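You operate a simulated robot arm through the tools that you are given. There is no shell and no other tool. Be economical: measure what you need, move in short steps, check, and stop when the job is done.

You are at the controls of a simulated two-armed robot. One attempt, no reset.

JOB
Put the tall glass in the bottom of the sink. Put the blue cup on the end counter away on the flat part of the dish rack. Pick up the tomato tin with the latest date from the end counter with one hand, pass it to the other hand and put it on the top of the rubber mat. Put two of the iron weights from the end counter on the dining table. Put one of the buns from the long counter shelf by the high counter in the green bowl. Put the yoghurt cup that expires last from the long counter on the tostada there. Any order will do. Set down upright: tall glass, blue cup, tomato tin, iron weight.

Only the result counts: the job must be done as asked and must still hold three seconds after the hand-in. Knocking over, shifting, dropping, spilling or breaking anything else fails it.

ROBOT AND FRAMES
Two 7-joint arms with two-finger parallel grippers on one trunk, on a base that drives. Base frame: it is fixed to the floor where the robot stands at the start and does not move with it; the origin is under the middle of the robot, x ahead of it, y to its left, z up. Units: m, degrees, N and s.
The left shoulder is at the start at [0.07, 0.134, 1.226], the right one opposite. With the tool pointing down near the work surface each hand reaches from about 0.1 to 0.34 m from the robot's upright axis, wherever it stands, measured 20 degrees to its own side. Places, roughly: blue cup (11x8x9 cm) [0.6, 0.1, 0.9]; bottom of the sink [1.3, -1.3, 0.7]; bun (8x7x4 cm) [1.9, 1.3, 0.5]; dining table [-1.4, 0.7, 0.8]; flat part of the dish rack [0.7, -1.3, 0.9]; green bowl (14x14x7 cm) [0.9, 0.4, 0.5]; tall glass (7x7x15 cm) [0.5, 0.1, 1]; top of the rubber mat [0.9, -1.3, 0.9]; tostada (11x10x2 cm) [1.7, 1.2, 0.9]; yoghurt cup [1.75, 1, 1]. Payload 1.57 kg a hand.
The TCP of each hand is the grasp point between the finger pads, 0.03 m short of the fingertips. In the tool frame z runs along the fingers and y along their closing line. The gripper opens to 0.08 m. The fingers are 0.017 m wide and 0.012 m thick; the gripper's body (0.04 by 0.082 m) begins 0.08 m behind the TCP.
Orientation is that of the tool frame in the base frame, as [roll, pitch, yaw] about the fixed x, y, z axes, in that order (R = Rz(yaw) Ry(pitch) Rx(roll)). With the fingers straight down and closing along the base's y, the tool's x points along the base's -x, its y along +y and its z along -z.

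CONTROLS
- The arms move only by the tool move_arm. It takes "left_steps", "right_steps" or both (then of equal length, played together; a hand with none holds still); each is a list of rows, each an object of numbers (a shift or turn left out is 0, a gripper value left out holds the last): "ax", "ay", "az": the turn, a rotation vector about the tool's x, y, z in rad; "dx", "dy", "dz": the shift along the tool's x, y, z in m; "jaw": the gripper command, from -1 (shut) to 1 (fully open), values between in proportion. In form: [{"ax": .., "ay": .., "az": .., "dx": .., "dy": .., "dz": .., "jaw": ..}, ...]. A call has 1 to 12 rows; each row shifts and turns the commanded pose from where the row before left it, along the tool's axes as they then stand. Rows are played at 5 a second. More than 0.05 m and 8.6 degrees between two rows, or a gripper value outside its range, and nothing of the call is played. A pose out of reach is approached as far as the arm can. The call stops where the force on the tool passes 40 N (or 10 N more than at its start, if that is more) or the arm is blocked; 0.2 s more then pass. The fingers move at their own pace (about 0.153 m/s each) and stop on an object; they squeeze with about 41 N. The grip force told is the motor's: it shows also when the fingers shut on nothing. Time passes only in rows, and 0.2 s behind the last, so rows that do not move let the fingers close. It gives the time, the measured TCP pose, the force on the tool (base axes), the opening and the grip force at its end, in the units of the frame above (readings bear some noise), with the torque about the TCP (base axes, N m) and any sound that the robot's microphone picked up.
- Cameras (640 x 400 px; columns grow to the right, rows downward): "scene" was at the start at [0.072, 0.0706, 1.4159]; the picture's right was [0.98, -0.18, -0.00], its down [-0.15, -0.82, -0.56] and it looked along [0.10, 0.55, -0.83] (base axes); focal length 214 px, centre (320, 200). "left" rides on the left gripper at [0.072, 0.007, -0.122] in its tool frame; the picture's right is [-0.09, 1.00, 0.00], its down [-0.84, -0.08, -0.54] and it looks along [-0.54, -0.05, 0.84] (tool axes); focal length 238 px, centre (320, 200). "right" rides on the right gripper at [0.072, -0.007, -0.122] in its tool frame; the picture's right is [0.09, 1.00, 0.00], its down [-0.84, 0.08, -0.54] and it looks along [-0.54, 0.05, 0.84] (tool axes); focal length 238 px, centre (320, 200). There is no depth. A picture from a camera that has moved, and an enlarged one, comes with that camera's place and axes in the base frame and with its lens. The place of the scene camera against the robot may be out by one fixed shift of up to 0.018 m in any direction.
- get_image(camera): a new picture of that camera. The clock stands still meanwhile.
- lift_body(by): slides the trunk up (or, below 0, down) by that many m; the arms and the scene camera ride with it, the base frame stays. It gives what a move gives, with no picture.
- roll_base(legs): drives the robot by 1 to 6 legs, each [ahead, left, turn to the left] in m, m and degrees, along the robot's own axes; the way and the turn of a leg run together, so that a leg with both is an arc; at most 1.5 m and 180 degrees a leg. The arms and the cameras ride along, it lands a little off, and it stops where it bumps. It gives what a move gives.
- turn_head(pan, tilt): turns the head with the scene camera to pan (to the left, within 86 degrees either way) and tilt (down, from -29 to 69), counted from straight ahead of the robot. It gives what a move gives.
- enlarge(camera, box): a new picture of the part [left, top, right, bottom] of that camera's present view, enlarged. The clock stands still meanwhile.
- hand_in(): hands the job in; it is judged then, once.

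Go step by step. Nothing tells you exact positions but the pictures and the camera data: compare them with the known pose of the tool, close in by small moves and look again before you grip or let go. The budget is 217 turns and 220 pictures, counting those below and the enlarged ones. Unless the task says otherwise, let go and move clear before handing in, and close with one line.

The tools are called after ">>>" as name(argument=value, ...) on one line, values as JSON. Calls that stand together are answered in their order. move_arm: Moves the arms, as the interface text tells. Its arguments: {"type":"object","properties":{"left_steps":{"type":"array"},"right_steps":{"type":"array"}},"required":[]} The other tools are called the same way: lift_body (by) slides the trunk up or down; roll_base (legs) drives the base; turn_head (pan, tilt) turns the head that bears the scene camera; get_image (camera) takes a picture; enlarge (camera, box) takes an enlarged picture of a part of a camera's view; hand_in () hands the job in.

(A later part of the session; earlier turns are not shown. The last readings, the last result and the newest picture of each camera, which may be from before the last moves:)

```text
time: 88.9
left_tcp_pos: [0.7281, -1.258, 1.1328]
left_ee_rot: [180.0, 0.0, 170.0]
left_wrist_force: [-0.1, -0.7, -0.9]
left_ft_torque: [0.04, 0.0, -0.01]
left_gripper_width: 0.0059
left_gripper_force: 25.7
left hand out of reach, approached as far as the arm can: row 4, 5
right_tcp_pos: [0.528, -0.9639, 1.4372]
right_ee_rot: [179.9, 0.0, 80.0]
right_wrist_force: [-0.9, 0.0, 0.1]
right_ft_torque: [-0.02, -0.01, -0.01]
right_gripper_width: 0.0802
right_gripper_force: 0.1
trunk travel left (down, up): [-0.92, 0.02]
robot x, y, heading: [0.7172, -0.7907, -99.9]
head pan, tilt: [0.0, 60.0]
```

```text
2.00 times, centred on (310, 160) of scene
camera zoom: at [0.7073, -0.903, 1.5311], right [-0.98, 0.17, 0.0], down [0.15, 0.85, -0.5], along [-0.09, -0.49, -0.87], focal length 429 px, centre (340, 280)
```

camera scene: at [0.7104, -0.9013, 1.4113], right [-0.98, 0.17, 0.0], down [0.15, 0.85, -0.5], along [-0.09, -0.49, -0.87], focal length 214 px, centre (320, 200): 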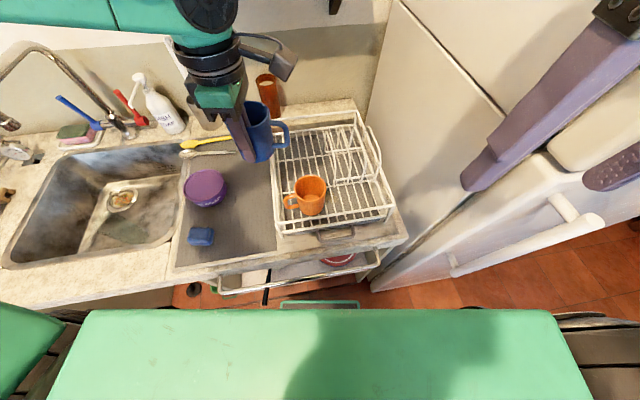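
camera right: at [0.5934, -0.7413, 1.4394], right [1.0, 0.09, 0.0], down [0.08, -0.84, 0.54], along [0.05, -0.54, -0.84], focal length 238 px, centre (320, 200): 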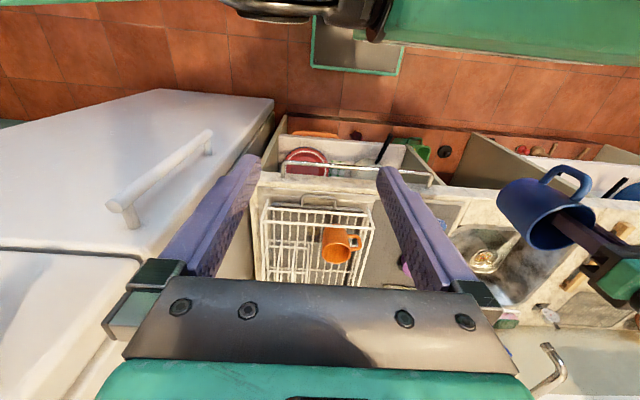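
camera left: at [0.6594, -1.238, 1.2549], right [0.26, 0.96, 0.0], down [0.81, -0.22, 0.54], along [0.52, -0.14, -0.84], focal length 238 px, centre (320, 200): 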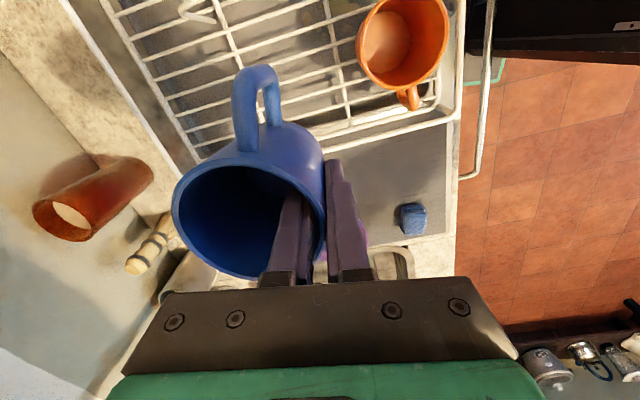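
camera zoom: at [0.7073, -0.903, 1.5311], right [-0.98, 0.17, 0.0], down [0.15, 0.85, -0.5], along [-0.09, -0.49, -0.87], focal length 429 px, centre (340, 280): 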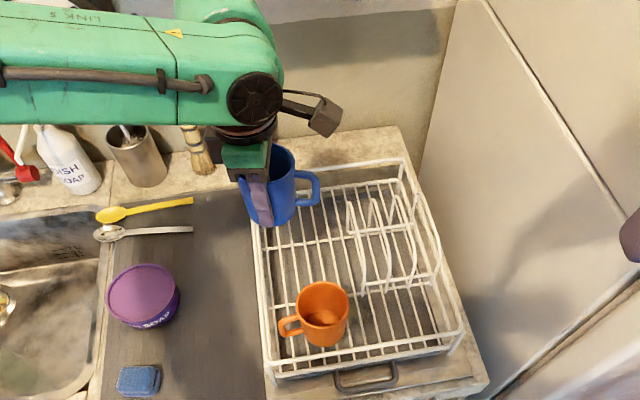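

The arm is at its limit, so I shift the base slightly instead and will then lower the trunk to set the cup down.

>>> roll_base(legs=[[0.012, -0.035, 0]])

>>> lift_body(by=-0.08)

>>> get_image(camera="left")

>>> enlarge(camera="scene", box=[180, 60, 440, 260])

```text
time: 89.8
left_tcp_pos: [0.701, -1.2615, 1.1326]
left_ee_rot: [-179.8, -0.5, 170.0]
left_wrist_force: [-0.6, -0.1, -1.3]
left_ft_torque: [0.04, 0.04, -0.02]
left_gripper_width: 0.0059
left_gripper_force: 26.2
right_tcp_pos: [0.5034, -0.9688, 1.4387]
right_ee_rot: [-179.8, 0.1, 80.0]
right_wrist_force: [0.7, -0.4, 0.8]
right_ft_torque: [-0.04, 0.07, 0.01]
right_gripper_width: 0.08
right_gripper_force: 0.0
trunk travel left (down, up): [-0.92, 0.02]
robot x, y, heading: [0.6864, -0.7962, -100.0]
head pan, tilt: [0.0, 60.0]
```

```text
time: 91.0
left_tcp_pos: [0.6948, -1.2622, 1.0526]
left_ee_rot: [-179.8, -0.1, 170.1]
left_wrist_force: [0.0, -0.3, -1.8]
left_ft_torque: [0.02, -0.01, 0.01]
left_gripper_width: 0.0061
left_gripper_force: 25.8
right_tcp_pos: [0.4939, -0.9689, 1.3571]
right_ee_rot: [-179.9, 0.1, 80.1]
right_wrist_force: [-0.5, 0.3, -0.5]
right_ft_torque: [-0.02, 0.03, -0.01]
right_gripper_width: 0.0802
right_gripper_force: 0.1
trunk travel left (down, up): [-0.84, 0.1]
robot x, y, heading: [0.6825, -0.7946, -100.1]
head pan, tilt: [0.0, 60.0]
```

```text
156 pictures are left
camera left: at [0.6245, -1.2427, 1.1755], right [0.26, 0.96, 0.0], down [0.81, -0.22, 0.54], along [0.52, -0.15, -0.84], focal length 238 px, centre (320, 200)
```

left: 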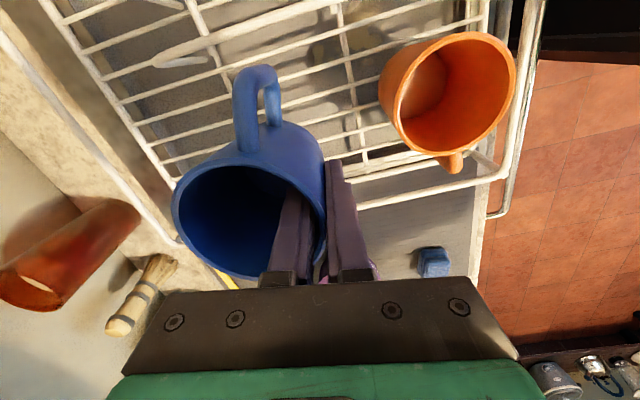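

```text
2.00 times, centred on (310, 160) of scene
camera zoom: at [0.6725, -0.9072, 1.4512], right [-0.98, 0.17, 0.0], down [0.15, 0.85, -0.5], along [-0.09, -0.49, -0.87], focal length 429 px, centre (340, 280)
```

zoom: 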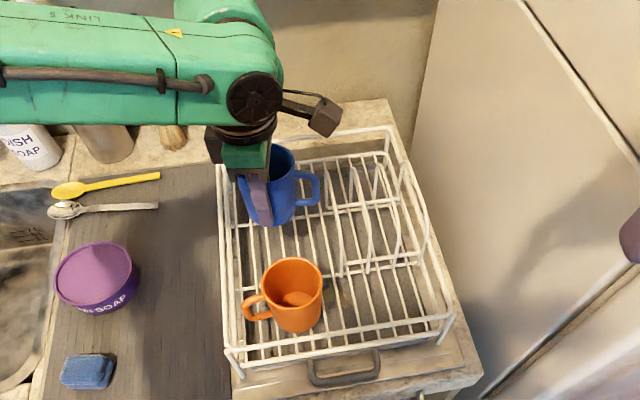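

Cup is well placed above the flat area; I nudge 1 cm away from the prongs and lower.

>>> move_arm(left_steps=[{"dx": -0.012}, {}])

>>> lift_body(by=-0.05)

>>> get_image(camera="left")

>>> enlarge(camera="scene", box=[230, 100, 390, 230])

```text
time: 91.6
left_tcp_pos: [0.7071, -1.2645, 1.0534]
left_ee_rot: [-179.8, -0.1, 170.1]
left_wrist_force: [-0.2, 0.2, -1.6]
left_ft_torque: [0.02, 0.0, 0.01]
left_gripper_width: 0.0061
left_gripper_force: 25.6
right_tcp_pos: [0.4927, -0.9695, 1.3577]
right_ee_rot: [-180.0, 0.0, 80.0]
right_wrist_force: [0.5, -0.8, 0.3]
right_ft_torque: [-0.02, 0.02, 0.01]
right_gripper_width: 0.0801
right_gripper_force: 0.1
trunk travel left (down, up): [-0.84, 0.1]
robot x, y, heading: [0.6828, -0.7879, -100.0]
head pan, tilt: [0.0, 60.0]
```

```text
time: 92.5
left_tcp_pos: [0.7061, -1.2633, 1.0037]
left_ee_rot: [-179.7, -0.2, 170.1]
left_wrist_force: [-0.5, -0.4, -0.2]
left_ft_torque: [0.01, -0.01, 0.0]
left_gripper_width: 0.0056
left_gripper_force: 25.8
right_tcp_pos: [0.4948, -0.9687, 1.3076]
right_ee_rot: [-180.0, 0.1, 80.0]
right_wrist_force: [0.9, -0.5, 1.0]
right_ft_torque: [-0.01, 0.02, -0.03]
right_gripper_width: 0.0799
right_gripper_force: 0.0
trunk travel left (down, up): [-0.79, 0.15]
robot x, y, heading: [0.6758, -0.7939, -99.9]
head pan, tilt: [0.0, 60.0]
```

```text
154 pictures are left
camera left: at [0.6366, -1.2446, 1.1254], right [0.26, 0.96, 0.0], down [0.81, -0.22, 0.54], along [0.52, -0.14, -0.84], focal length 238 px, centre (320, 200)
```

left: 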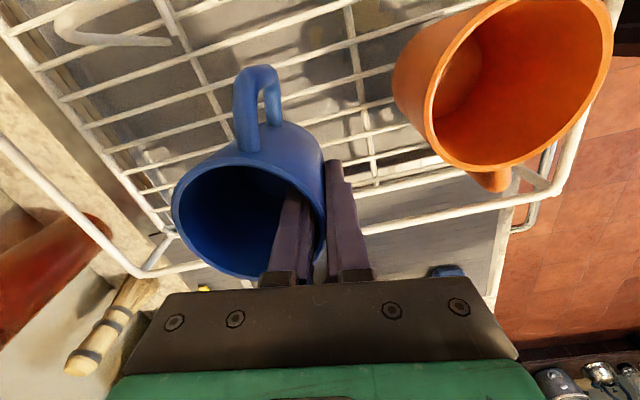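

```text
3.08 times, centred on (310, 165) of scene
camera zoom: at [0.6728, -0.9074, 1.4012], right [-0.98, 0.17, 0.0], down [0.15, 0.85, -0.5], along [-0.09, -0.49, -0.87], focal length 660 px, centre (351, 308)
```

zoom: 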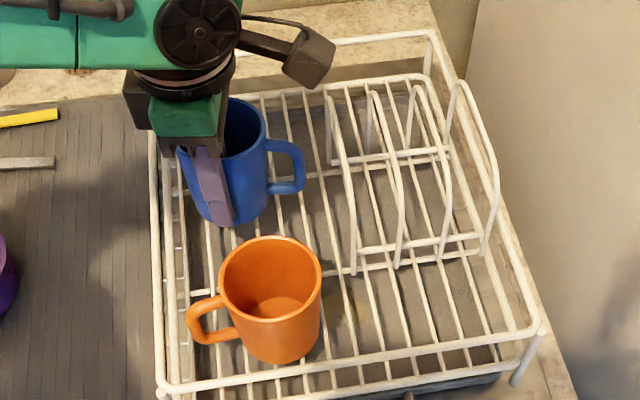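

Looks good; lowering in fine steps to contact.

>>> move_arm(left_steps=[{"dz": 0.005}, {"dz": 0.005}, {"dz": 0.004}, {}])

```text
time: 93.5
left_tcp_pos: [0.7047, -1.2639, 0.9893]
left_ee_rot: [-179.8, -0.2, 170.1]
left_wrist_force: [-0.3, -0.5, -1.1]
left_ft_torque: [-0.02, -0.04, 0.01]
left_gripper_width: 0.0059
left_gripper_force: 25.2
right_tcp_pos: [0.4936, -0.9693, 1.3077]
right_ee_rot: [-180.0, 0.1, 80.0]
right_wrist_force: [0.4, -1.3, 0.5]
right_ft_torque: [-0.01, 0.01, 0.01]
right_gripper_width: 0.0799
right_gripper_force: 0.1
trunk travel left (down, up): [-0.79, 0.15]
robot x, y, heading: [0.6831, -0.7954, -99.9]
head pan, tilt: [0.0, 60.0]
```

>>> move_arm(left_steps=[{"dz": 0.004}, {"dz": 0.004}, {}])

>>> enlarge(camera="scene", box=[230, 100, 390, 230])

```text
time: 94.3
left_tcp_pos: [0.7054, -1.2647, 0.9817]
left_ee_rot: [-179.8, 0.0, 170.0]
left_wrist_force: [0.4, 0.6, -0.7]
left_ft_torque: [0.06, -0.04, 0.02]
left_gripper_width: 0.0058
left_gripper_force: 25.8
right_tcp_pos: [0.4937, -0.9694, 1.3097]
right_ee_rot: [180.0, 0.1, 79.9]
right_wrist_force: [-0.4, 0.1, -0.5]
right_ft_torque: [-0.01, -0.02, 0.02]
right_gripper_width: 0.0801
right_gripper_force: 0.0
trunk travel left (down, up): [-0.79, 0.15]
robot x, y, heading: [0.6823, -0.793, -100.2]
head pan, tilt: [0.0, 60.0]
```

```text
3.08 times, centred on (310, 165) of scene
camera zoom: at [0.6727, -0.9075, 1.4013], right [-0.98, 0.17, 0.0], down [0.15, 0.85, -0.5], along [-0.09, -0.49, -0.87], focal length 660 px, centre (351, 308)
```

zoom: 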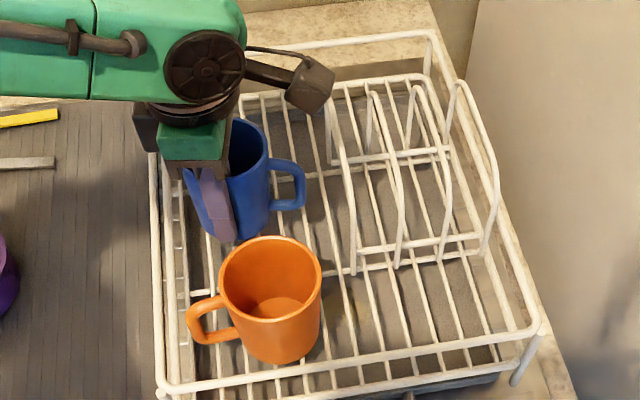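

>>> move_arm(left_steps=[{"dz": 0.004}, {"dz": 0.004}, {}])

>>> get_image(camera="left")

```text
time: 95.1
left_tcp_pos: [0.706, -1.2632, 0.9784]
left_ee_rot: [-179.2, -0.2, 170.0]
left_wrist_force: [4.1, -3.5, 28.3]
left_ft_torque: [-1.77, 0.45, 0.21]
left_gripper_width: 0.007
left_gripper_force: 26.8
right_tcp_pos: [0.4946, -0.9659, 1.3081]
right_ee_rot: [-180.0, 0.3, 80.0]
right_wrist_force: [0.1, -0.4, 0.0]
right_ft_torque: [0.0, 0.01, -0.01]
right_gripper_width: 0.0803
right_gripper_force: 0.2
trunk travel left (down, up): [-0.79, 0.15]
robot x, y, heading: [0.6826, -0.7926, -100.1]
head pan, tilt: [0.0, 60.0]
```

```text
151 pictures are left
camera left: at [0.6363, -1.2429, 1.0998], right [0.26, 0.97, -0.01], down [0.81, -0.21, 0.54], along [0.52, -0.15, -0.84], focal length 238 px, centre (320, 200)
```

left: 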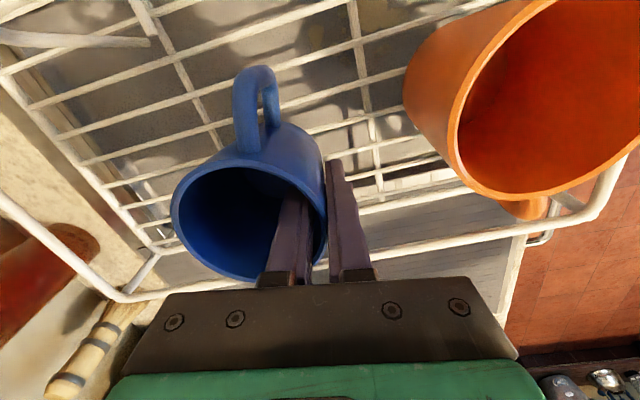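

Contact with the rack floor. I relieve, open slightly and rise.

>>> move_arm(left_steps=[{"dz": -0.004}, {"jaw": -0.75}, {"jaw": -0.5}, {}, {}])

>>> get_image(camera="left")

```text
time: 96.3
left_tcp_pos: [0.7055, -1.2635, 0.978]
left_ee_rot: [-179.8, -0.1, 170.0]
left_wrist_force: [-0.4, 0.3, 0.0]
left_ft_torque: [-0.01, 0.01, 0.01]
left_gripper_width: 0.0203
left_gripper_force: 0.0
right_tcp_pos: [0.4941, -0.9682, 1.3071]
right_ee_rot: [179.8, 0.2, 80.1]
right_wrist_force: [0.3, 0.7, 0.7]
right_ft_torque: [0.03, 0.03, 0.01]
right_gripper_width: 0.0801
right_gripper_force: 0.0
trunk travel left (down, up): [-0.79, 0.15]
robot x, y, heading: [0.6841, -0.7958, -100.0]
head pan, tilt: [0.0, 60.0]
```

```text
150 pictures are left
camera left: at [0.6361, -1.2435, 1.0999], right [0.26, 0.96, 0.0], down [0.81, -0.22, 0.54], along [0.52, -0.14, -0.84], focal length 238 px, centre (320, 200)
```

left: 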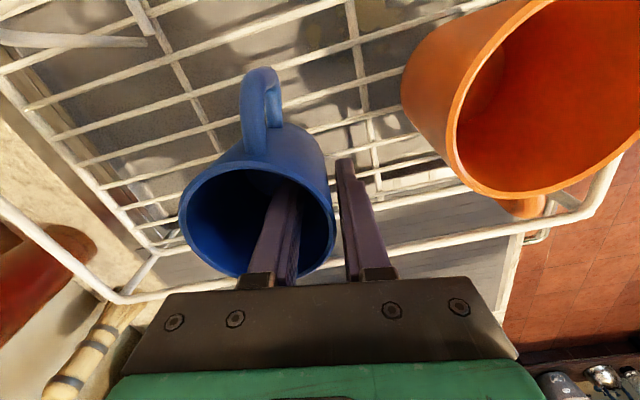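

Released; fingers clear of the wall on both sides. Rising straight up.

>>> move_arm(left_steps=[{"dz": -0.02}, {"dz": -0.03}, {"dz": -0.03}, {"dz": -0.04}, {"dz": -0.03}, {}])

>>> enlarge(camera="scene", box=[200, 60, 420, 230])

>>> get_image(camera="left")

```text
time: 97.7
left_tcp_pos: [0.7064, -1.2638, 1.1264]
left_ee_rot: [-179.8, 0.0, 170.2]
left_wrist_force: [-0.1, -0.6, -0.9]
left_ft_torque: [0.02, -0.01, 0.0]
left_gripper_width: 0.0202
left_gripper_force: 0.1
right_tcp_pos: [0.4949, -0.9694, 1.3071]
right_ee_rot: [180.0, 0.2, 80.0]
right_wrist_force: [0.8, -0.6, 0.5]
right_ft_torque: [0.0, 0.0, 0.02]
right_gripper_width: 0.0801
right_gripper_force: 0.1
trunk travel left (down, up): [-0.79, 0.15]
robot x, y, heading: [0.6849, -0.7909, -100.2]
head pan, tilt: [0.0, 60.0]
```

```text
2.35 times, centred on (310, 145) of scene
camera zoom: at [0.6721, -0.907, 1.4013], right [-0.98, 0.17, 0.0], down [0.15, 0.85, -0.5], along [-0.09, -0.49, -0.87], focal length 505 px, centre (344, 329)
```

zoom: 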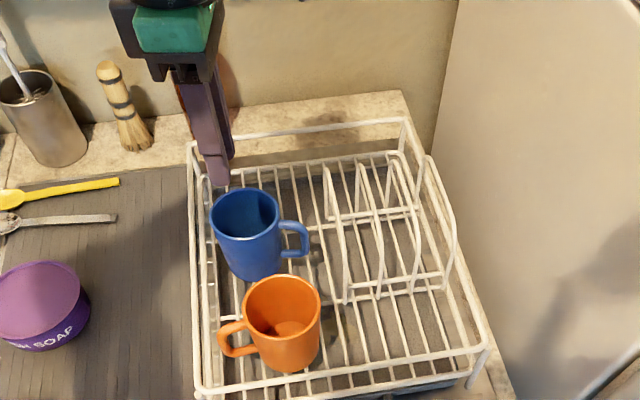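

```text
148 pictures are left
camera left: at [0.6364, -1.2449, 1.2491], right [0.26, 0.96, 0.0], down [0.81, -0.22, 0.54], along [0.52, -0.15, -0.84], focal length 238 px, centre (320, 200)
```

left: 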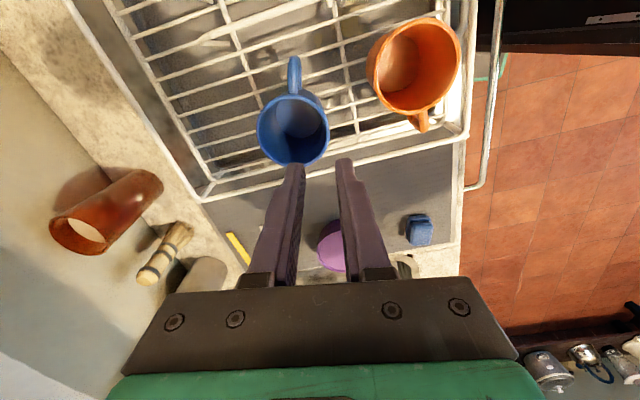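

Cup is upright on the flat part of the rack. I retract the left hand and rotate it back.

>>> move_arm(left_steps=[{"dy": 0.045}, {"dy": 0.045}, {"dy": 0.04}, {"dx": -0.04}, {"dx": -0.04}, {"az": 0.143}, {"az": 0.143}, {"az": 0.143}, {"az": 0.143}, {"az": 0.143}, {"az": 0.143}, {"az": 0.143}])

>>> move_arm(left_steps=[{"az": 0.143}, {"az": 0.143}, {"az": 0.143}, {"az": 0.143, "jaw": 1}, {}])

>>> roll_base(legs=[[-0.22, 0, 10], [0, 0.7, 0], [0, 0, 90], [0, 0, 60]])

>>> turn_head(pan=55, tilt=30)

>>> get_image(camera="scene")

```text
time: 100.3
left_tcp_pos: [0.8073, -1.1497, 1.1264]
left_ee_rot: [-179.8, 0.1, 112.6]
left_wrist_force: [-0.2, -0.1, -0.3]
left_ft_torque: [-0.02, -0.02, -0.01]
left_gripper_width: 0.0197
left_gripper_force: 0.0
right_tcp_pos: [0.494, -0.9683, 1.3088]
right_ee_rot: [-180.0, 0.1, 80.0]
right_wrist_force: [-0.3, -0.9, 0.2]
right_ft_torque: [-0.03, -0.03, -0.01]
right_gripper_width: 0.08
right_gripper_force: 0.0
trunk travel left (down, up): [-0.79, 0.15]
robot x, y, heading: [0.6818, -0.7938, -99.8]
head pan, tilt: [0.0, 60.0]
```

```text
time: 101.5
left_tcp_pos: [0.8084, -1.1494, 1.1266]
left_ee_rot: [-180.0, 0.2, 79.9]
left_wrist_force: [0.0, -0.1, -0.2]
left_ft_torque: [0.0, 0.02, -0.02]
left_gripper_width: 0.0802
left_gripper_force: 0.0
right_tcp_pos: [0.4948, -0.9688, 1.3079]
right_ee_rot: [-180.0, 0.2, 80.0]
right_wrist_force: [0.0, -0.3, 0.4]
right_ft_torque: [0.02, -0.01, 0.01]
right_gripper_width: 0.0801
right_gripper_force: 0.1
trunk travel left (down, up): [-0.79, 0.15]
robot x, y, heading: [0.6865, -0.7945, -100.0]
head pan, tilt: [0.0, 60.0]
```

```text
time: 113.0
left_tcp_pos: [1.4198, -0.2012, 1.1266]
left_ee_rot: [-179.9, 0.2, -121.8]
left_wrist_force: [-0.2, 0.2, 0.3]
left_ft_torque: [0.0, -0.01, -0.02]
left_gripper_width: 0.08
left_gripper_force: 0.1
right_tcp_pos: [1.645, -0.4851, 1.308]
right_ee_rot: [179.9, 0.2, -121.8]
right_wrist_force: [0.4, 0.4, 0.3]
right_ft_torque: [0.01, 0.01, -0.04]
right_gripper_width: 0.0799
right_gripper_force: 0.1
trunk travel left (down, up): [-0.79, 0.15]
robot x, y, heading: [1.4034, -0.5787, 58.2]
head pan, tilt: [0.0, 60.0]
```

```text
time: 114.3
left_tcp_pos: [1.4204, -0.2015, 1.1261]
left_ee_rot: [-179.9, 0.2, -121.8]
left_wrist_force: [0.0, -0.4, -0.1]
left_ft_torque: [0.04, 0.04, 0.0]
left_gripper_width: 0.0801
left_gripper_force: 0.0
right_tcp_pos: [1.6441, -0.4856, 1.3067]
right_ee_rot: [179.9, 0.1, -121.8]
right_wrist_force: [0.1, 0.5, -0.1]
right_ft_torque: [0.0, 0.01, 0.01]
right_gripper_width: 0.0802
right_gripper_force: 0.2
trunk travel left (down, up): [-0.79, 0.15]
robot x, y, heading: [1.4006, -0.5798, 58.5]
head pan, tilt: [55.0, 30.0]
```

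```text
147 pictures are left
camera scene: at [1.4032, -0.452, 1.4432], right [0.92, 0.39, 0.0], down [0.2, -0.46, -0.87], along [-0.34, 0.8, -0.5], focal length 214 px, centre (320, 200)
```

scene: 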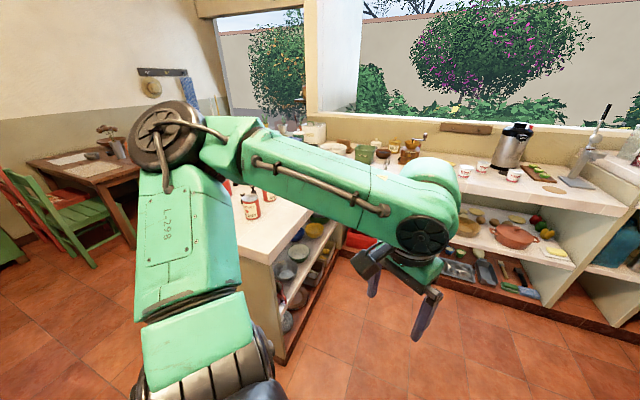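

The left arm blocks the tins; I turn the robot further left.

>>> roll_base(legs=[[0, 0, 75]])

>>> turn_head(pan=-5, tilt=25)

>>> get_image(camera="scene")

```text
time: 118.0
left_tcp_pos: [1.0414, -0.4697, 1.1265]
left_ee_rot: [-179.9, 0.2, -45.9]
left_wrist_force: [0.3, -0.6, 0.0]
left_ft_torque: [0.0, -0.03, 0.02]
left_gripper_width: 0.0796
left_gripper_force: 0.0
right_tcp_pos: [1.3724, -0.3212, 1.3078]
right_ee_rot: [179.9, 0.0, -46.0]
right_wrist_force: [0.2, -0.1, -0.4]
right_ft_torque: [0.02, 0.02, 0.0]
right_gripper_width: 0.0798
right_gripper_force: 0.1
trunk travel left (down, up): [-0.79, 0.15]
robot x, y, heading: [1.4023, -0.5803, 133.8]
head pan, tilt: [55.0, 30.0]
```

```text
time: 119.3
left_tcp_pos: [1.0424, -0.4695, 1.1268]
left_ee_rot: [-179.9, 0.2, -46.1]
left_wrist_force: [0.0, 0.5, 0.6]
left_ft_torque: [0.0, 0.02, -0.02]
left_gripper_width: 0.0804
left_gripper_force: 0.0
right_tcp_pos: [1.3725, -0.3225, 1.3076]
right_ee_rot: [179.9, 0.1, -45.9]
right_wrist_force: [-0.3, 0.6, -0.5]
right_ft_torque: [-0.02, 0.01, -0.03]
right_gripper_width: 0.0797
right_gripper_force: 0.0
trunk travel left (down, up): [-0.79, 0.15]
robot x, y, heading: [1.4038, -0.5783, 134.0]
head pan, tilt: [-5.0, 25.0]
```

```text
146 pictures are left
camera scene: at [1.3194, -0.4701, 1.4512], right [0.78, 0.63, 0.0], down [0.27, -0.33, -0.91], along [-0.57, 0.7, -0.42], focal length 214 px, centre (320, 200)
```

scene: 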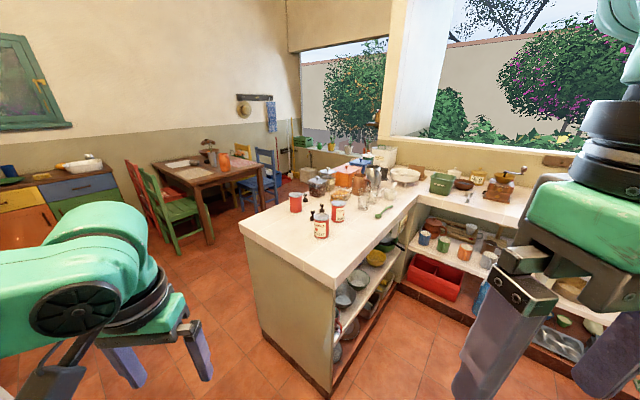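

>>> enlarge(camera="scene", box=[270, 160, 430, 260])

>>> enlarge(camera="scene", box=[310, 190, 360, 245])

>>> enlarge(camera="scene", box=[320, 230, 500, 360])

```text
4.00 times, centred on (350, 210) of scene
camera zoom: at [1.3194, -0.4701, 1.4512], right [0.78, 0.63, 0.0], down [0.27, -0.33, -0.91], along [-0.57, 0.7, -0.42], focal length 858 px, centre (200, 160)
```

zoom: 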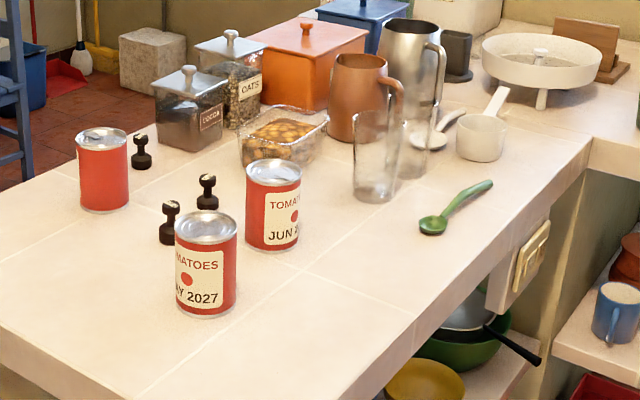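

```text
7.27 times, centred on (335, 218) of scene
camera zoom: at [1.3194, -0.4701, 1.4512], right [0.78, 0.63, 0.0], down [0.27, -0.33, -0.91], along [-0.57, 0.7, -0.42], focal length 1560 px, centre (211, 73)
```

zoom: 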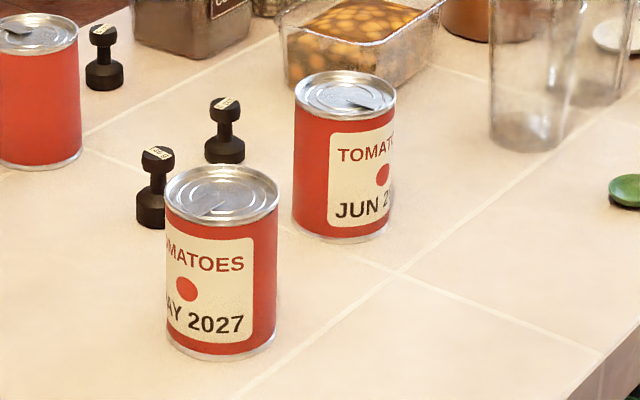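

```text
3.08 times, centred on (410, 295) of scene
camera zoom: at [1.3194, -0.4701, 1.4512], right [0.78, 0.63, 0.0], down [0.27, -0.33, -0.91], along [-0.57, 0.7, -0.42], focal length 660 px, centre (43, -92)
```

zoom: 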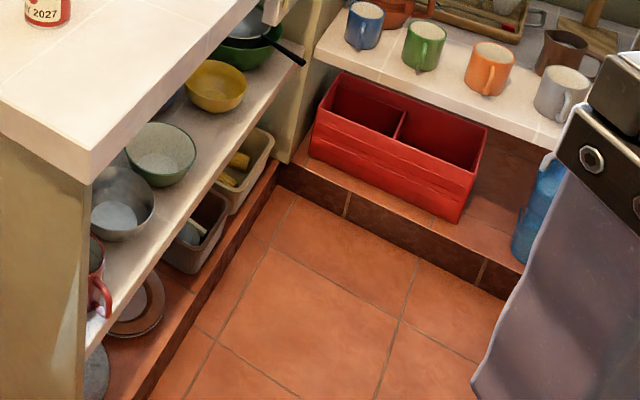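

Tin C is "JUN 2?.."; I need a view further round. I also see bowls on the shelf. Moving to see the tin's +x side.

>>> roll_base(legs=[[0.2, -0.41, 20]])

>>> turn_head(pan=-5, tilt=30)

>>> get_image(camera="scene")

```text
time: 122.0
left_tcp_pos: [1.1049, -0.156, 1.1268]
left_ee_rot: [-179.8, 0.2, -25.6]
left_wrist_force: [0.6, 0.6, 0.9]
left_ft_torque: [0.0, -0.01, -0.03]
left_gripper_width: 0.0798
left_gripper_force: 0.1
right_tcp_pos: [1.363, 0.0979, 1.308]
right_ee_rot: [-180.0, 0.0, -25.6]
right_wrist_force: [-0.4, -0.6, 0.9]
right_ft_torque: [-0.03, -0.01, 0.03]
right_gripper_width: 0.0799
right_gripper_force: 0.0
trunk travel left (down, up): [-0.79, 0.15]
robot x, y, heading: [1.4803, -0.1325, 154.6]
head pan, tilt: [-5.0, 25.0]
```

```text
time: 122.7
left_tcp_pos: [1.1055, -0.1545, 1.1258]
left_ee_rot: [-179.8, 0.2, -25.5]
left_wrist_force: [-0.2, 0.9, -0.1]
left_ft_torque: [0.03, -0.01, -0.02]
left_gripper_width: 0.0802
left_gripper_force: 0.0
right_tcp_pos: [1.3636, 0.099, 1.3069]
right_ee_rot: [179.9, 0.1, -25.7]
right_wrist_force: [0.4, -0.7, -0.3]
right_ft_torque: [0.03, 0.01, 0.01]
right_gripper_width: 0.0801
right_gripper_force: 0.1
trunk travel left (down, up): [-0.79, 0.15]
robot x, y, heading: [1.4819, -0.1293, 154.7]
head pan, tilt: [-5.0, 30.0]
```

```text
142 pictures are left
camera scene: at [1.3678, -0.0624, 1.4433], right [0.51, 0.86, 0.0], down [0.43, -0.25, -0.87], along [-0.75, 0.44, -0.5], focal length 214 px, centre (320, 200)
```

scene: 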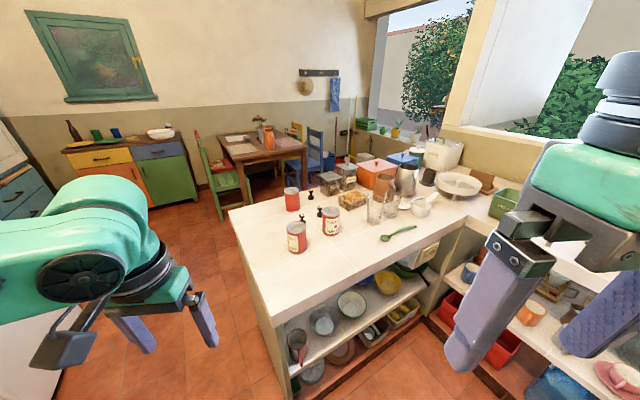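

>>> enlarge(camera="scene", box=[275, 180, 355, 260])

>>> enlarge(camera="scene", box=[270, 240, 450, 390])

```text
5.00 times, centred on (315, 220) of scene
camera zoom: at [1.3678, -0.0624, 1.4433], right [0.51, 0.86, 0.0], down [0.43, -0.25, -0.87], along [-0.75, 0.44, -0.5], focal length 1072 px, centre (345, 100)
```

zoom: 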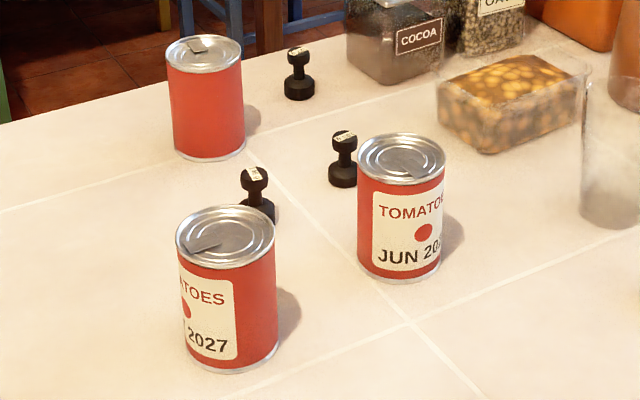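

```text
2.67 times, centred on (360, 315) of scene
camera zoom: at [1.3678, -0.0624, 1.4433], right [0.51, 0.86, 0.0], down [0.43, -0.25, -0.87], along [-0.75, 0.44, -0.5], focal length 572 px, centre (213, -107)
```

zoom: 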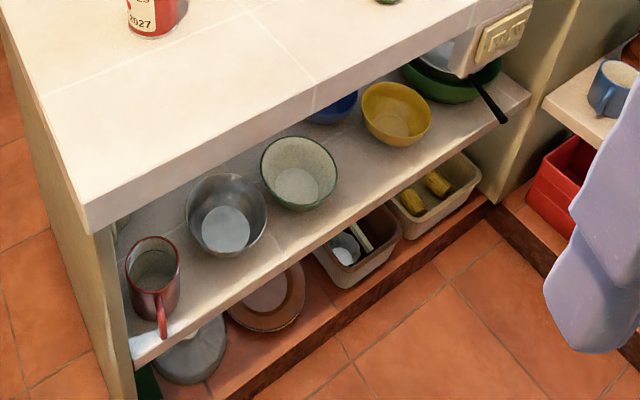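

>>> roll_base(legs=[[0.12, -0.36, 0]])

>>> turn_head(pan=12, tilt=35)

>>> get_image(camera="scene")

```text
time: 125.1
left_tcp_pos: [1.1535, 0.2262, 1.1264]
left_ee_rot: [-179.7, 0.2, -25.8]
left_wrist_force: [0.8, 0.2, -0.1]
left_ft_torque: [0.0, -0.02, 0.02]
left_gripper_width: 0.0801
left_gripper_force: 0.0
right_tcp_pos: [1.4111, 0.478, 1.307]
right_ee_rot: [180.0, 0.1, -25.7]
right_wrist_force: [-0.4, 1.2, -0.8]
right_ft_torque: [0.0, -0.01, 0.0]
right_gripper_width: 0.0799
right_gripper_force: 0.0
trunk travel left (down, up): [-0.79, 0.15]
robot x, y, heading: [1.5273, 0.2513, 154.0]
head pan, tilt: [-5.0, 30.0]
```

```text
time: 125.9
left_tcp_pos: [1.1533, 0.2274, 1.1273]
left_ee_rot: [-179.9, 0.0, -25.9]
left_wrist_force: [0.0, 0.2, 0.3]
left_ft_torque: [-0.02, 0.0, 0.0]
left_gripper_width: 0.08
left_gripper_force: 0.1
right_tcp_pos: [1.4116, 0.4803, 1.3079]
right_ee_rot: [179.9, 0.2, -25.7]
right_wrist_force: [-0.2, 0.3, -0.2]
right_ft_torque: [-0.03, 0.0, 0.01]
right_gripper_width: 0.0801
right_gripper_force: 0.2
trunk travel left (down, up): [-0.79, 0.15]
robot x, y, heading: [1.5312, 0.2559, 154.3]
head pan, tilt: [12.0, 35.0]
```

```text
139 pictures are left
camera scene: at [1.4083, 0.2943, 1.4355], right [0.24, 0.97, 0.0], down [0.56, -0.14, -0.82], along [-0.8, 0.2, -0.57], focal length 214 px, centre (320, 200)
```

scene: 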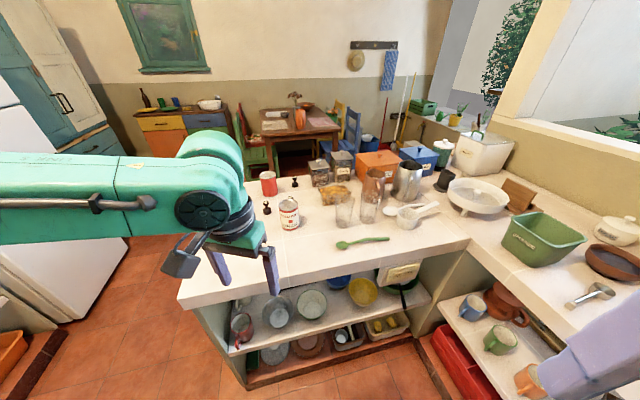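

>>> enlarge(camera="scene", box=[250, 160, 330, 240])

```text
5.00 times, centred on (290, 200) of scene
camera zoom: at [1.4083, 0.2943, 1.4355], right [0.24, 0.97, 0.0], down [0.56, -0.14, -0.82], along [-0.8, 0.2, -0.57], focal length 1072 px, centre (470, 200)
```

zoom: 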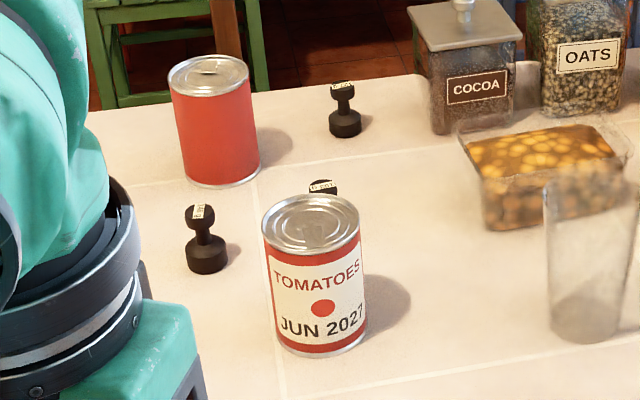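

All dates read: SEP 2027 (the tin nearest the start side) is the latest. Since I'm here with empty hands I do yoghurt and bun first: turn to the long counter.

>>> roll_base(legs=[[0, 0, -64], [0, -0.25, 0]])

>>> turn_head(pan=0, tilt=35)

>>> get_image(camera="scene")

```text
time: 130.5
left_tcp_pos: [1.5902, 0.5792, 1.1251]
left_ee_rot: [-179.8, 0.2, -89.4]
left_wrist_force: [0.7, 0.2, -0.7]
left_ft_torque: [0.0, 0.01, -0.01]
left_gripper_width: 0.0802
left_gripper_force: 0.1
right_tcp_pos: [1.932, 0.46, 1.3074]
right_ee_rot: [-180.0, 0.2, -89.2]
right_wrist_force: [-1.2, -0.9, -0.4]
right_ft_torque: [0.01, -0.02, 0.0]
right_gripper_width: 0.0801
right_gripper_force: 0.1
trunk travel left (down, up): [-0.79, 0.15]
robot x, y, heading: [1.7831, 0.2532, 90.6]
head pan, tilt: [12.0, 35.0]
```

```text
time: 131.3
left_tcp_pos: [1.5935, 0.5794, 1.1265]
left_ee_rot: [-179.8, 0.2, -89.3]
left_wrist_force: [0.5, -0.7, -0.5]
left_ft_torque: [0.0, 0.01, -0.02]
left_gripper_width: 0.0798
left_gripper_force: 0.1
right_tcp_pos: [1.9345, 0.4606, 1.3071]
right_ee_rot: [179.9, 0.1, -89.2]
right_wrist_force: [-0.9, -0.3, 0.5]
right_ft_torque: [0.0, -0.04, 0.02]
right_gripper_width: 0.0801
right_gripper_force: 0.0
trunk travel left (down, up): [-0.79, 0.15]
robot x, y, heading: [1.7823, 0.2535, 90.7]
head pan, tilt: [0.0, 35.0]
```

```text
137 pictures are left
camera scene: at [1.7893, 0.3913, 1.4355], right [1.0, 0.01, 0.0], down [0.01, -0.57, -0.82], along [-0.01, 0.82, -0.57], focal length 214 px, centre (320, 200)
```

scene: 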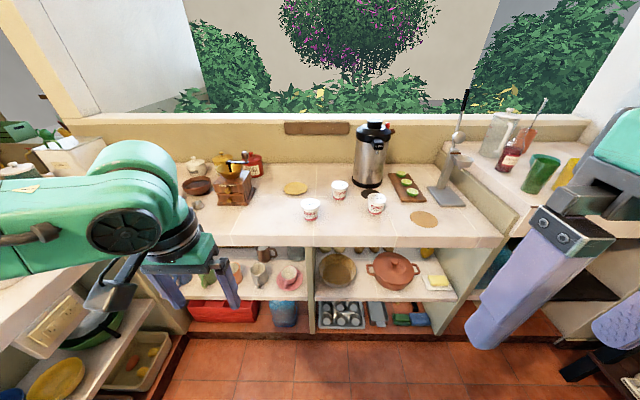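

>>> enlarge(camera="scene", box=[260, 160, 450, 250])

>>> enlarge(camera="scene", box=[300, 235, 470, 335])

>>> enlarge(camera="scene", box=[290, 170, 400, 230])

```text
3.37 times, centred on (355, 205) of scene
camera zoom: at [1.7893, 0.3913, 1.4355], right [1.0, 0.01, 0.0], down [0.01, -0.57, -0.82], along [-0.01, 0.82, -0.57], focal length 722 px, centre (202, 183)
```

zoom: 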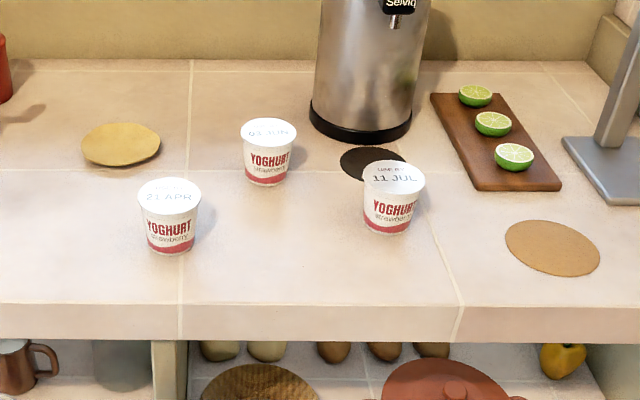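

```text
3.76 times, centred on (385, 285) of scene
camera zoom: at [1.7893, 0.3913, 1.4355], right [1.0, 0.01, 0.0], down [0.01, -0.57, -0.82], along [-0.01, 0.82, -0.57], focal length 807 px, centre (75, -120)
```

zoom: 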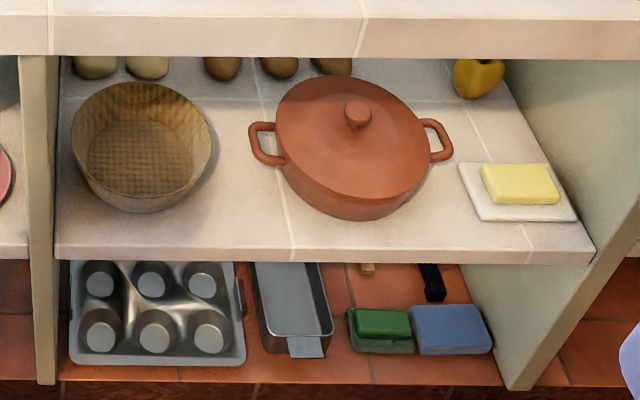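

```text
5.82 times, centred on (345, 200) of scene
camera zoom: at [1.7893, 0.3913, 1.4355], right [1.0, 0.01, 0.0], down [0.01, -0.57, -0.82], along [-0.01, 0.82, -0.57], focal length 1248 px, centre (174, 200)
```

zoom: 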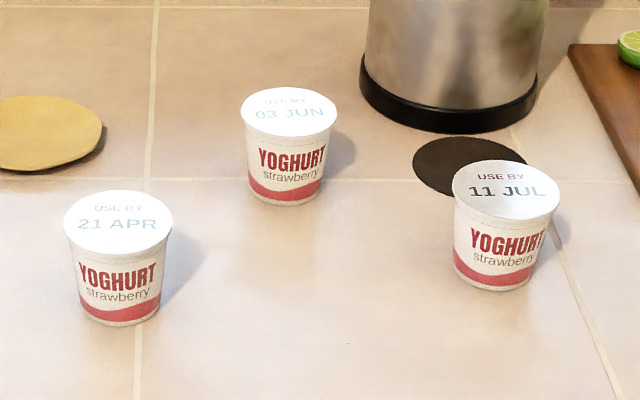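

Three yoghurts show 21 APR, 03 JUN, 11 JUL; there may be more hidden behind the left arm. I look with the left wrist camera.

>>> get_image(camera="left")

>>> turn_head(pan=35, tilt=30)

>>> get_image(camera="scene")

```text
133 pictures are left
camera left: at [1.587, 0.5071, 1.2484], right [-1.0, 0.08, 0.0], down [0.07, 0.84, 0.54], along [0.04, 0.54, -0.84], focal length 238 px, centre (320, 200)
```

left: 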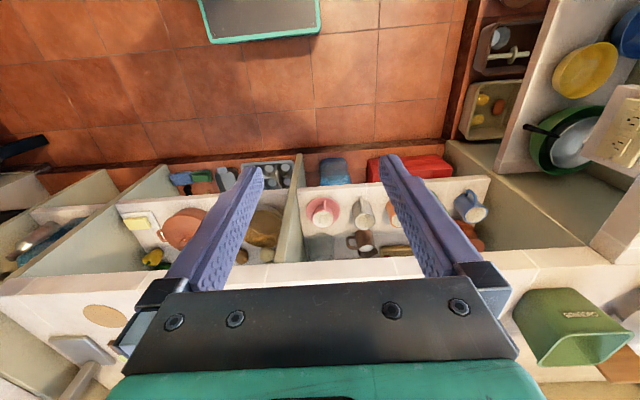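

```text
time: 132.3
left_tcp_pos: [1.5918, 0.5795, 1.1276]
left_ee_rot: [-179.9, 0.1, -89.3]
left_wrist_force: [0.0, 0.0, 1.1]
left_ft_torque: [0.01, 0.01, 0.01]
left_gripper_width: 0.0801
left_gripper_force: 0.0
right_tcp_pos: [1.9342, 0.461, 1.3081]
right_ee_rot: [179.9, 0.0, -89.1]
right_wrist_force: [0.1, 0.9, -0.6]
right_ft_torque: [0.0, -0.02, 0.0]
right_gripper_width: 0.08
right_gripper_force: 0.1
trunk travel left (down, up): [-0.79, 0.15]
robot x, y, heading: [1.7797, 0.2532, 90.7]
head pan, tilt: [35.0, 30.0]
```

```text
132 pictures are left
camera scene: at [1.7369, 0.3767, 1.4433], right [0.81, 0.58, 0.0], down [0.29, -0.41, -0.87], along [-0.5, 0.7, -0.5], focal length 214 px, centre (320, 200)
```

scene: 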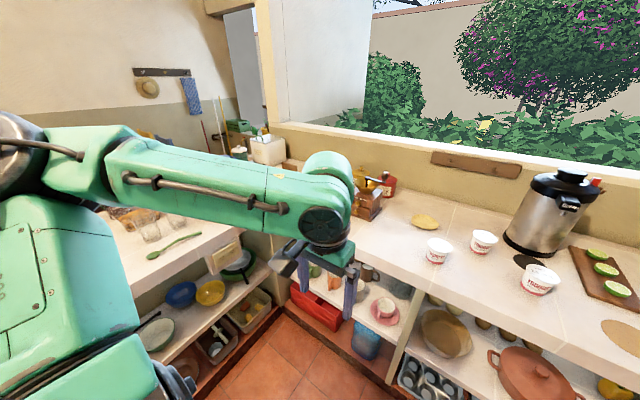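

Only three cups are visible; 11 JUL is the latest (at about (2.01, 1.10)). Tostada at (1.66, 1.29). I check clearance on the right before approaching.

>>> turn_head(pan=-45, tilt=30)

>>> get_image(camera="scene")

```text
time: 133.8
left_tcp_pos: [1.5933, 0.5788, 1.1266]
left_ee_rot: [-179.9, 0.1, -89.4]
left_wrist_force: [-0.5, -0.3, -1.1]
left_ft_torque: [0.01, -0.02, 0.01]
left_gripper_width: 0.08
left_gripper_force: 0.0
right_tcp_pos: [1.9343, 0.4604, 1.3082]
right_ee_rot: [179.9, 0.1, -89.2]
right_wrist_force: [-0.2, 0.2, 0.0]
right_ft_torque: [-0.02, 0.03, -0.01]
right_gripper_width: 0.0798
right_gripper_force: 0.1
trunk travel left (down, up): [-0.79, 0.15]
robot x, y, heading: [1.7811, 0.2558, 90.6]
head pan, tilt: [-45.0, 30.0]
```

```text
131 pictures are left
camera scene: at [1.8529, 0.368, 1.4433], right [0.72, -0.7, 0.0], down [-0.35, -0.36, -0.87], along [0.6, 0.62, -0.5], focal length 214 px, centre (320, 200)
```

scene: 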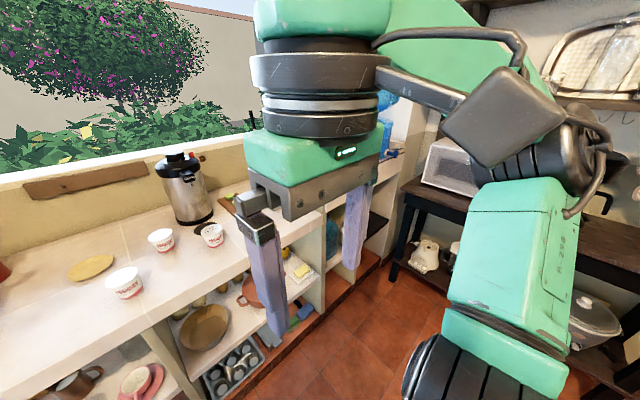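

Clear enough. I drive up to the long counter.

>>> roll_base(legs=[[0.42, -0.08, -0.6]])

>>> move_arm(right_steps=[{"dx": -0.03, "dz": 0.03}, {"dx": -0.03, "dz": 0.03}, {"dx": -0.03, "dz": 0.03}, {"dx": -0.03, "dz": 0.03}, {"dx": -0.03, "dz": 0.03}, {"dx": -0.03, "dz": 0.03}, {}])

>>> turn_head(pan=-10, tilt=50)

>>> get_image(camera="scene")

>>> get_image(camera="right")

```text
time: 136.4
left_tcp_pos: [1.6745, 1.0042, 1.1272]
left_ee_rot: [-180.0, 0.3, -90.0]
left_wrist_force: [0.0, -0.9, 0.0]
left_ft_torque: [0.0, 0.01, 0.0]
left_gripper_width: 0.0798
left_gripper_force: 0.0
right_tcp_pos: [2.0161, 0.8809, 1.3094]
right_ee_rot: [-180.0, 0.2, -90.0]
right_wrist_force: [0.5, -0.2, 0.9]
right_ft_torque: [0.04, 0.0, 0.01]
right_gripper_width: 0.0801
right_gripper_force: 0.0
trunk travel left (down, up): [-0.79, 0.15]
robot x, y, heading: [1.8601, 0.6738, 89.9]
head pan, tilt: [-45.0, 30.0]
```

```text
time: 138.0
left_tcp_pos: [1.6757, 1.0058, 1.1268]
left_ee_rot: [-179.8, 0.2, -90.0]
left_wrist_force: [-0.4, 1.0, 0.0]
left_ft_torque: [0.02, 0.03, -0.04]
left_gripper_width: 0.0801
left_gripper_force: 0.0
right_tcp_pos: [2.0148, 1.0611, 1.1294]
right_ee_rot: [179.9, 0.0, -90.1]
right_wrist_force: [0.8, -0.3, -0.3]
right_ft_torque: [0.01, 0.01, 0.02]
right_gripper_width: 0.0801
right_gripper_force: 0.0
trunk travel left (down, up): [-0.79, 0.15]
robot x, y, heading: [1.8594, 0.6765, 90.0]
head pan, tilt: [-45.0, 30.0]
```

```text
time: 139.0
left_tcp_pos: [1.676, 1.0057, 1.126]
left_ee_rot: [-179.9, 0.1, -90.0]
left_wrist_force: [-0.2, 0.3, -0.1]
left_ft_torque: [0.01, 0.03, -0.03]
left_gripper_width: 0.0799
left_gripper_force: 0.0
right_tcp_pos: [2.0145, 1.0611, 1.1298]
right_ee_rot: [179.8, 0.0, -90.0]
right_wrist_force: [0.1, 0.3, -0.6]
right_ft_torque: [0.03, 0.02, 0.01]
right_gripper_width: 0.0798
right_gripper_force: 0.1
trunk travel left (down, up): [-0.79, 0.15]
robot x, y, heading: [1.8585, 0.6772, 90.1]
head pan, tilt: [-10.0, 50.0]
```

```text
130 pictures are left
camera scene: at [1.8826, 0.8031, 1.4138], right [0.98, -0.18, 0.0], down [-0.13, -0.75, -0.64], along [0.11, 0.63, -0.77], focal length 214 px, centre (320, 200)
```

scene: 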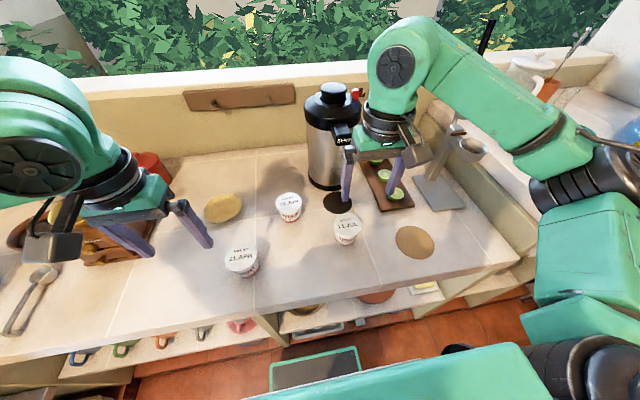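

```text
129 pictures are left
camera right: at [2.0213, 0.9906, 1.2513], right [-1.0, -0.09, 0.0], down [-0.08, 0.84, 0.54], along [-0.05, 0.54, -0.84], focal length 238 px, centre (320, 200)
```

right: 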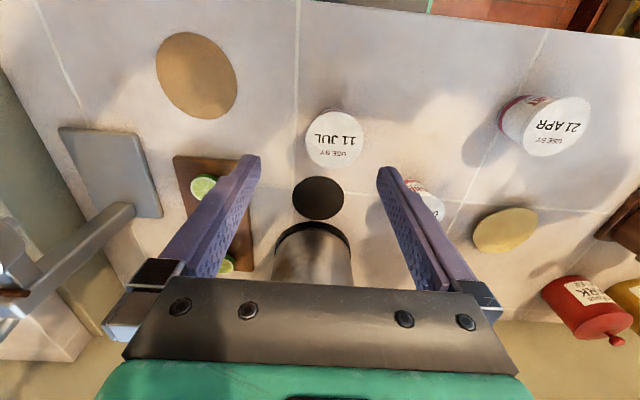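

JUL cup is centred about (1.995, 1.09). Align and go lower.

>>> move_arm(right_steps=[{"dx": -0.028, "dy": 0.02}, {"dz": 0.04}, {"dz": 0.04}, {}])

>>> get_image(camera="right")

>>> enlarge(camera="scene", box=[280, 120, 440, 270])

```text
time: 140.0
left_tcp_pos: [1.6744, 1.006, 1.1262]
left_ee_rot: [-179.9, 0.1, -89.9]
left_wrist_force: [1.0, 0.3, -0.3]
left_ft_torque: [-0.02, 0.02, 0.0]
left_gripper_width: 0.0801
left_gripper_force: 0.0
right_tcp_pos: [1.9924, 1.0915, 1.0485]
right_ee_rot: [-180.0, 0.1, -90.0]
right_wrist_force: [-0.7, -0.2, 0.0]
right_ft_torque: [0.04, 0.0, 0.0]
right_gripper_width: 0.0798
right_gripper_force: 0.0
trunk travel left (down, up): [-0.79, 0.15]
robot x, y, heading: [1.8617, 0.6749, 89.9]
head pan, tilt: [-10.0, 50.0]
```

```text
128 pictures are left
camera right: at [1.9997, 1.0203, 1.1714], right [-1.0, -0.09, 0.0], down [-0.08, 0.84, 0.54], along [-0.05, 0.54, -0.84], focal length 238 px, centre (320, 200)
```

right: 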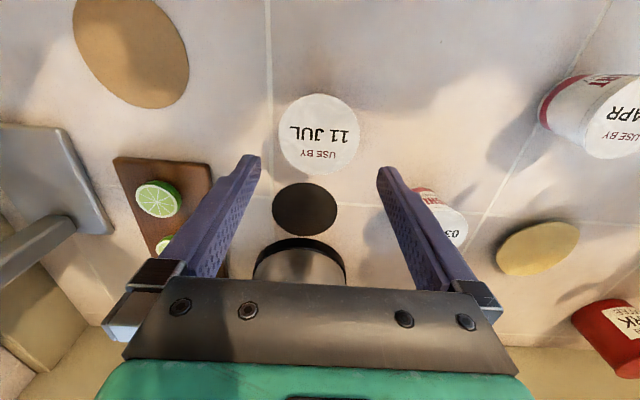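

```text
2.67 times, centred on (360, 195) of scene
camera zoom: at [1.8813, 0.8034, 1.4137], right [0.98, -0.17, 0.0], down [-0.13, -0.75, -0.64], along [0.11, 0.63, -0.77], focal length 572 px, centre (213, 213)
```

zoom: 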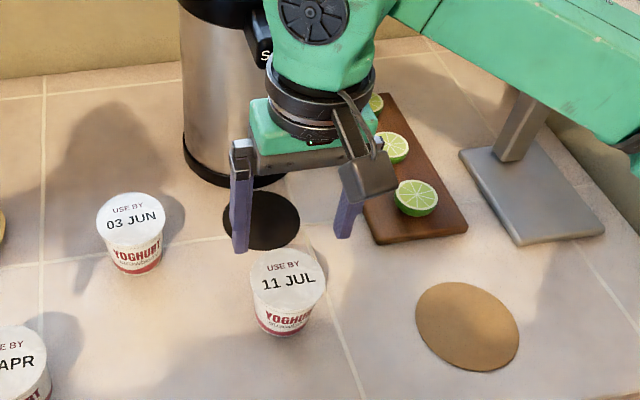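

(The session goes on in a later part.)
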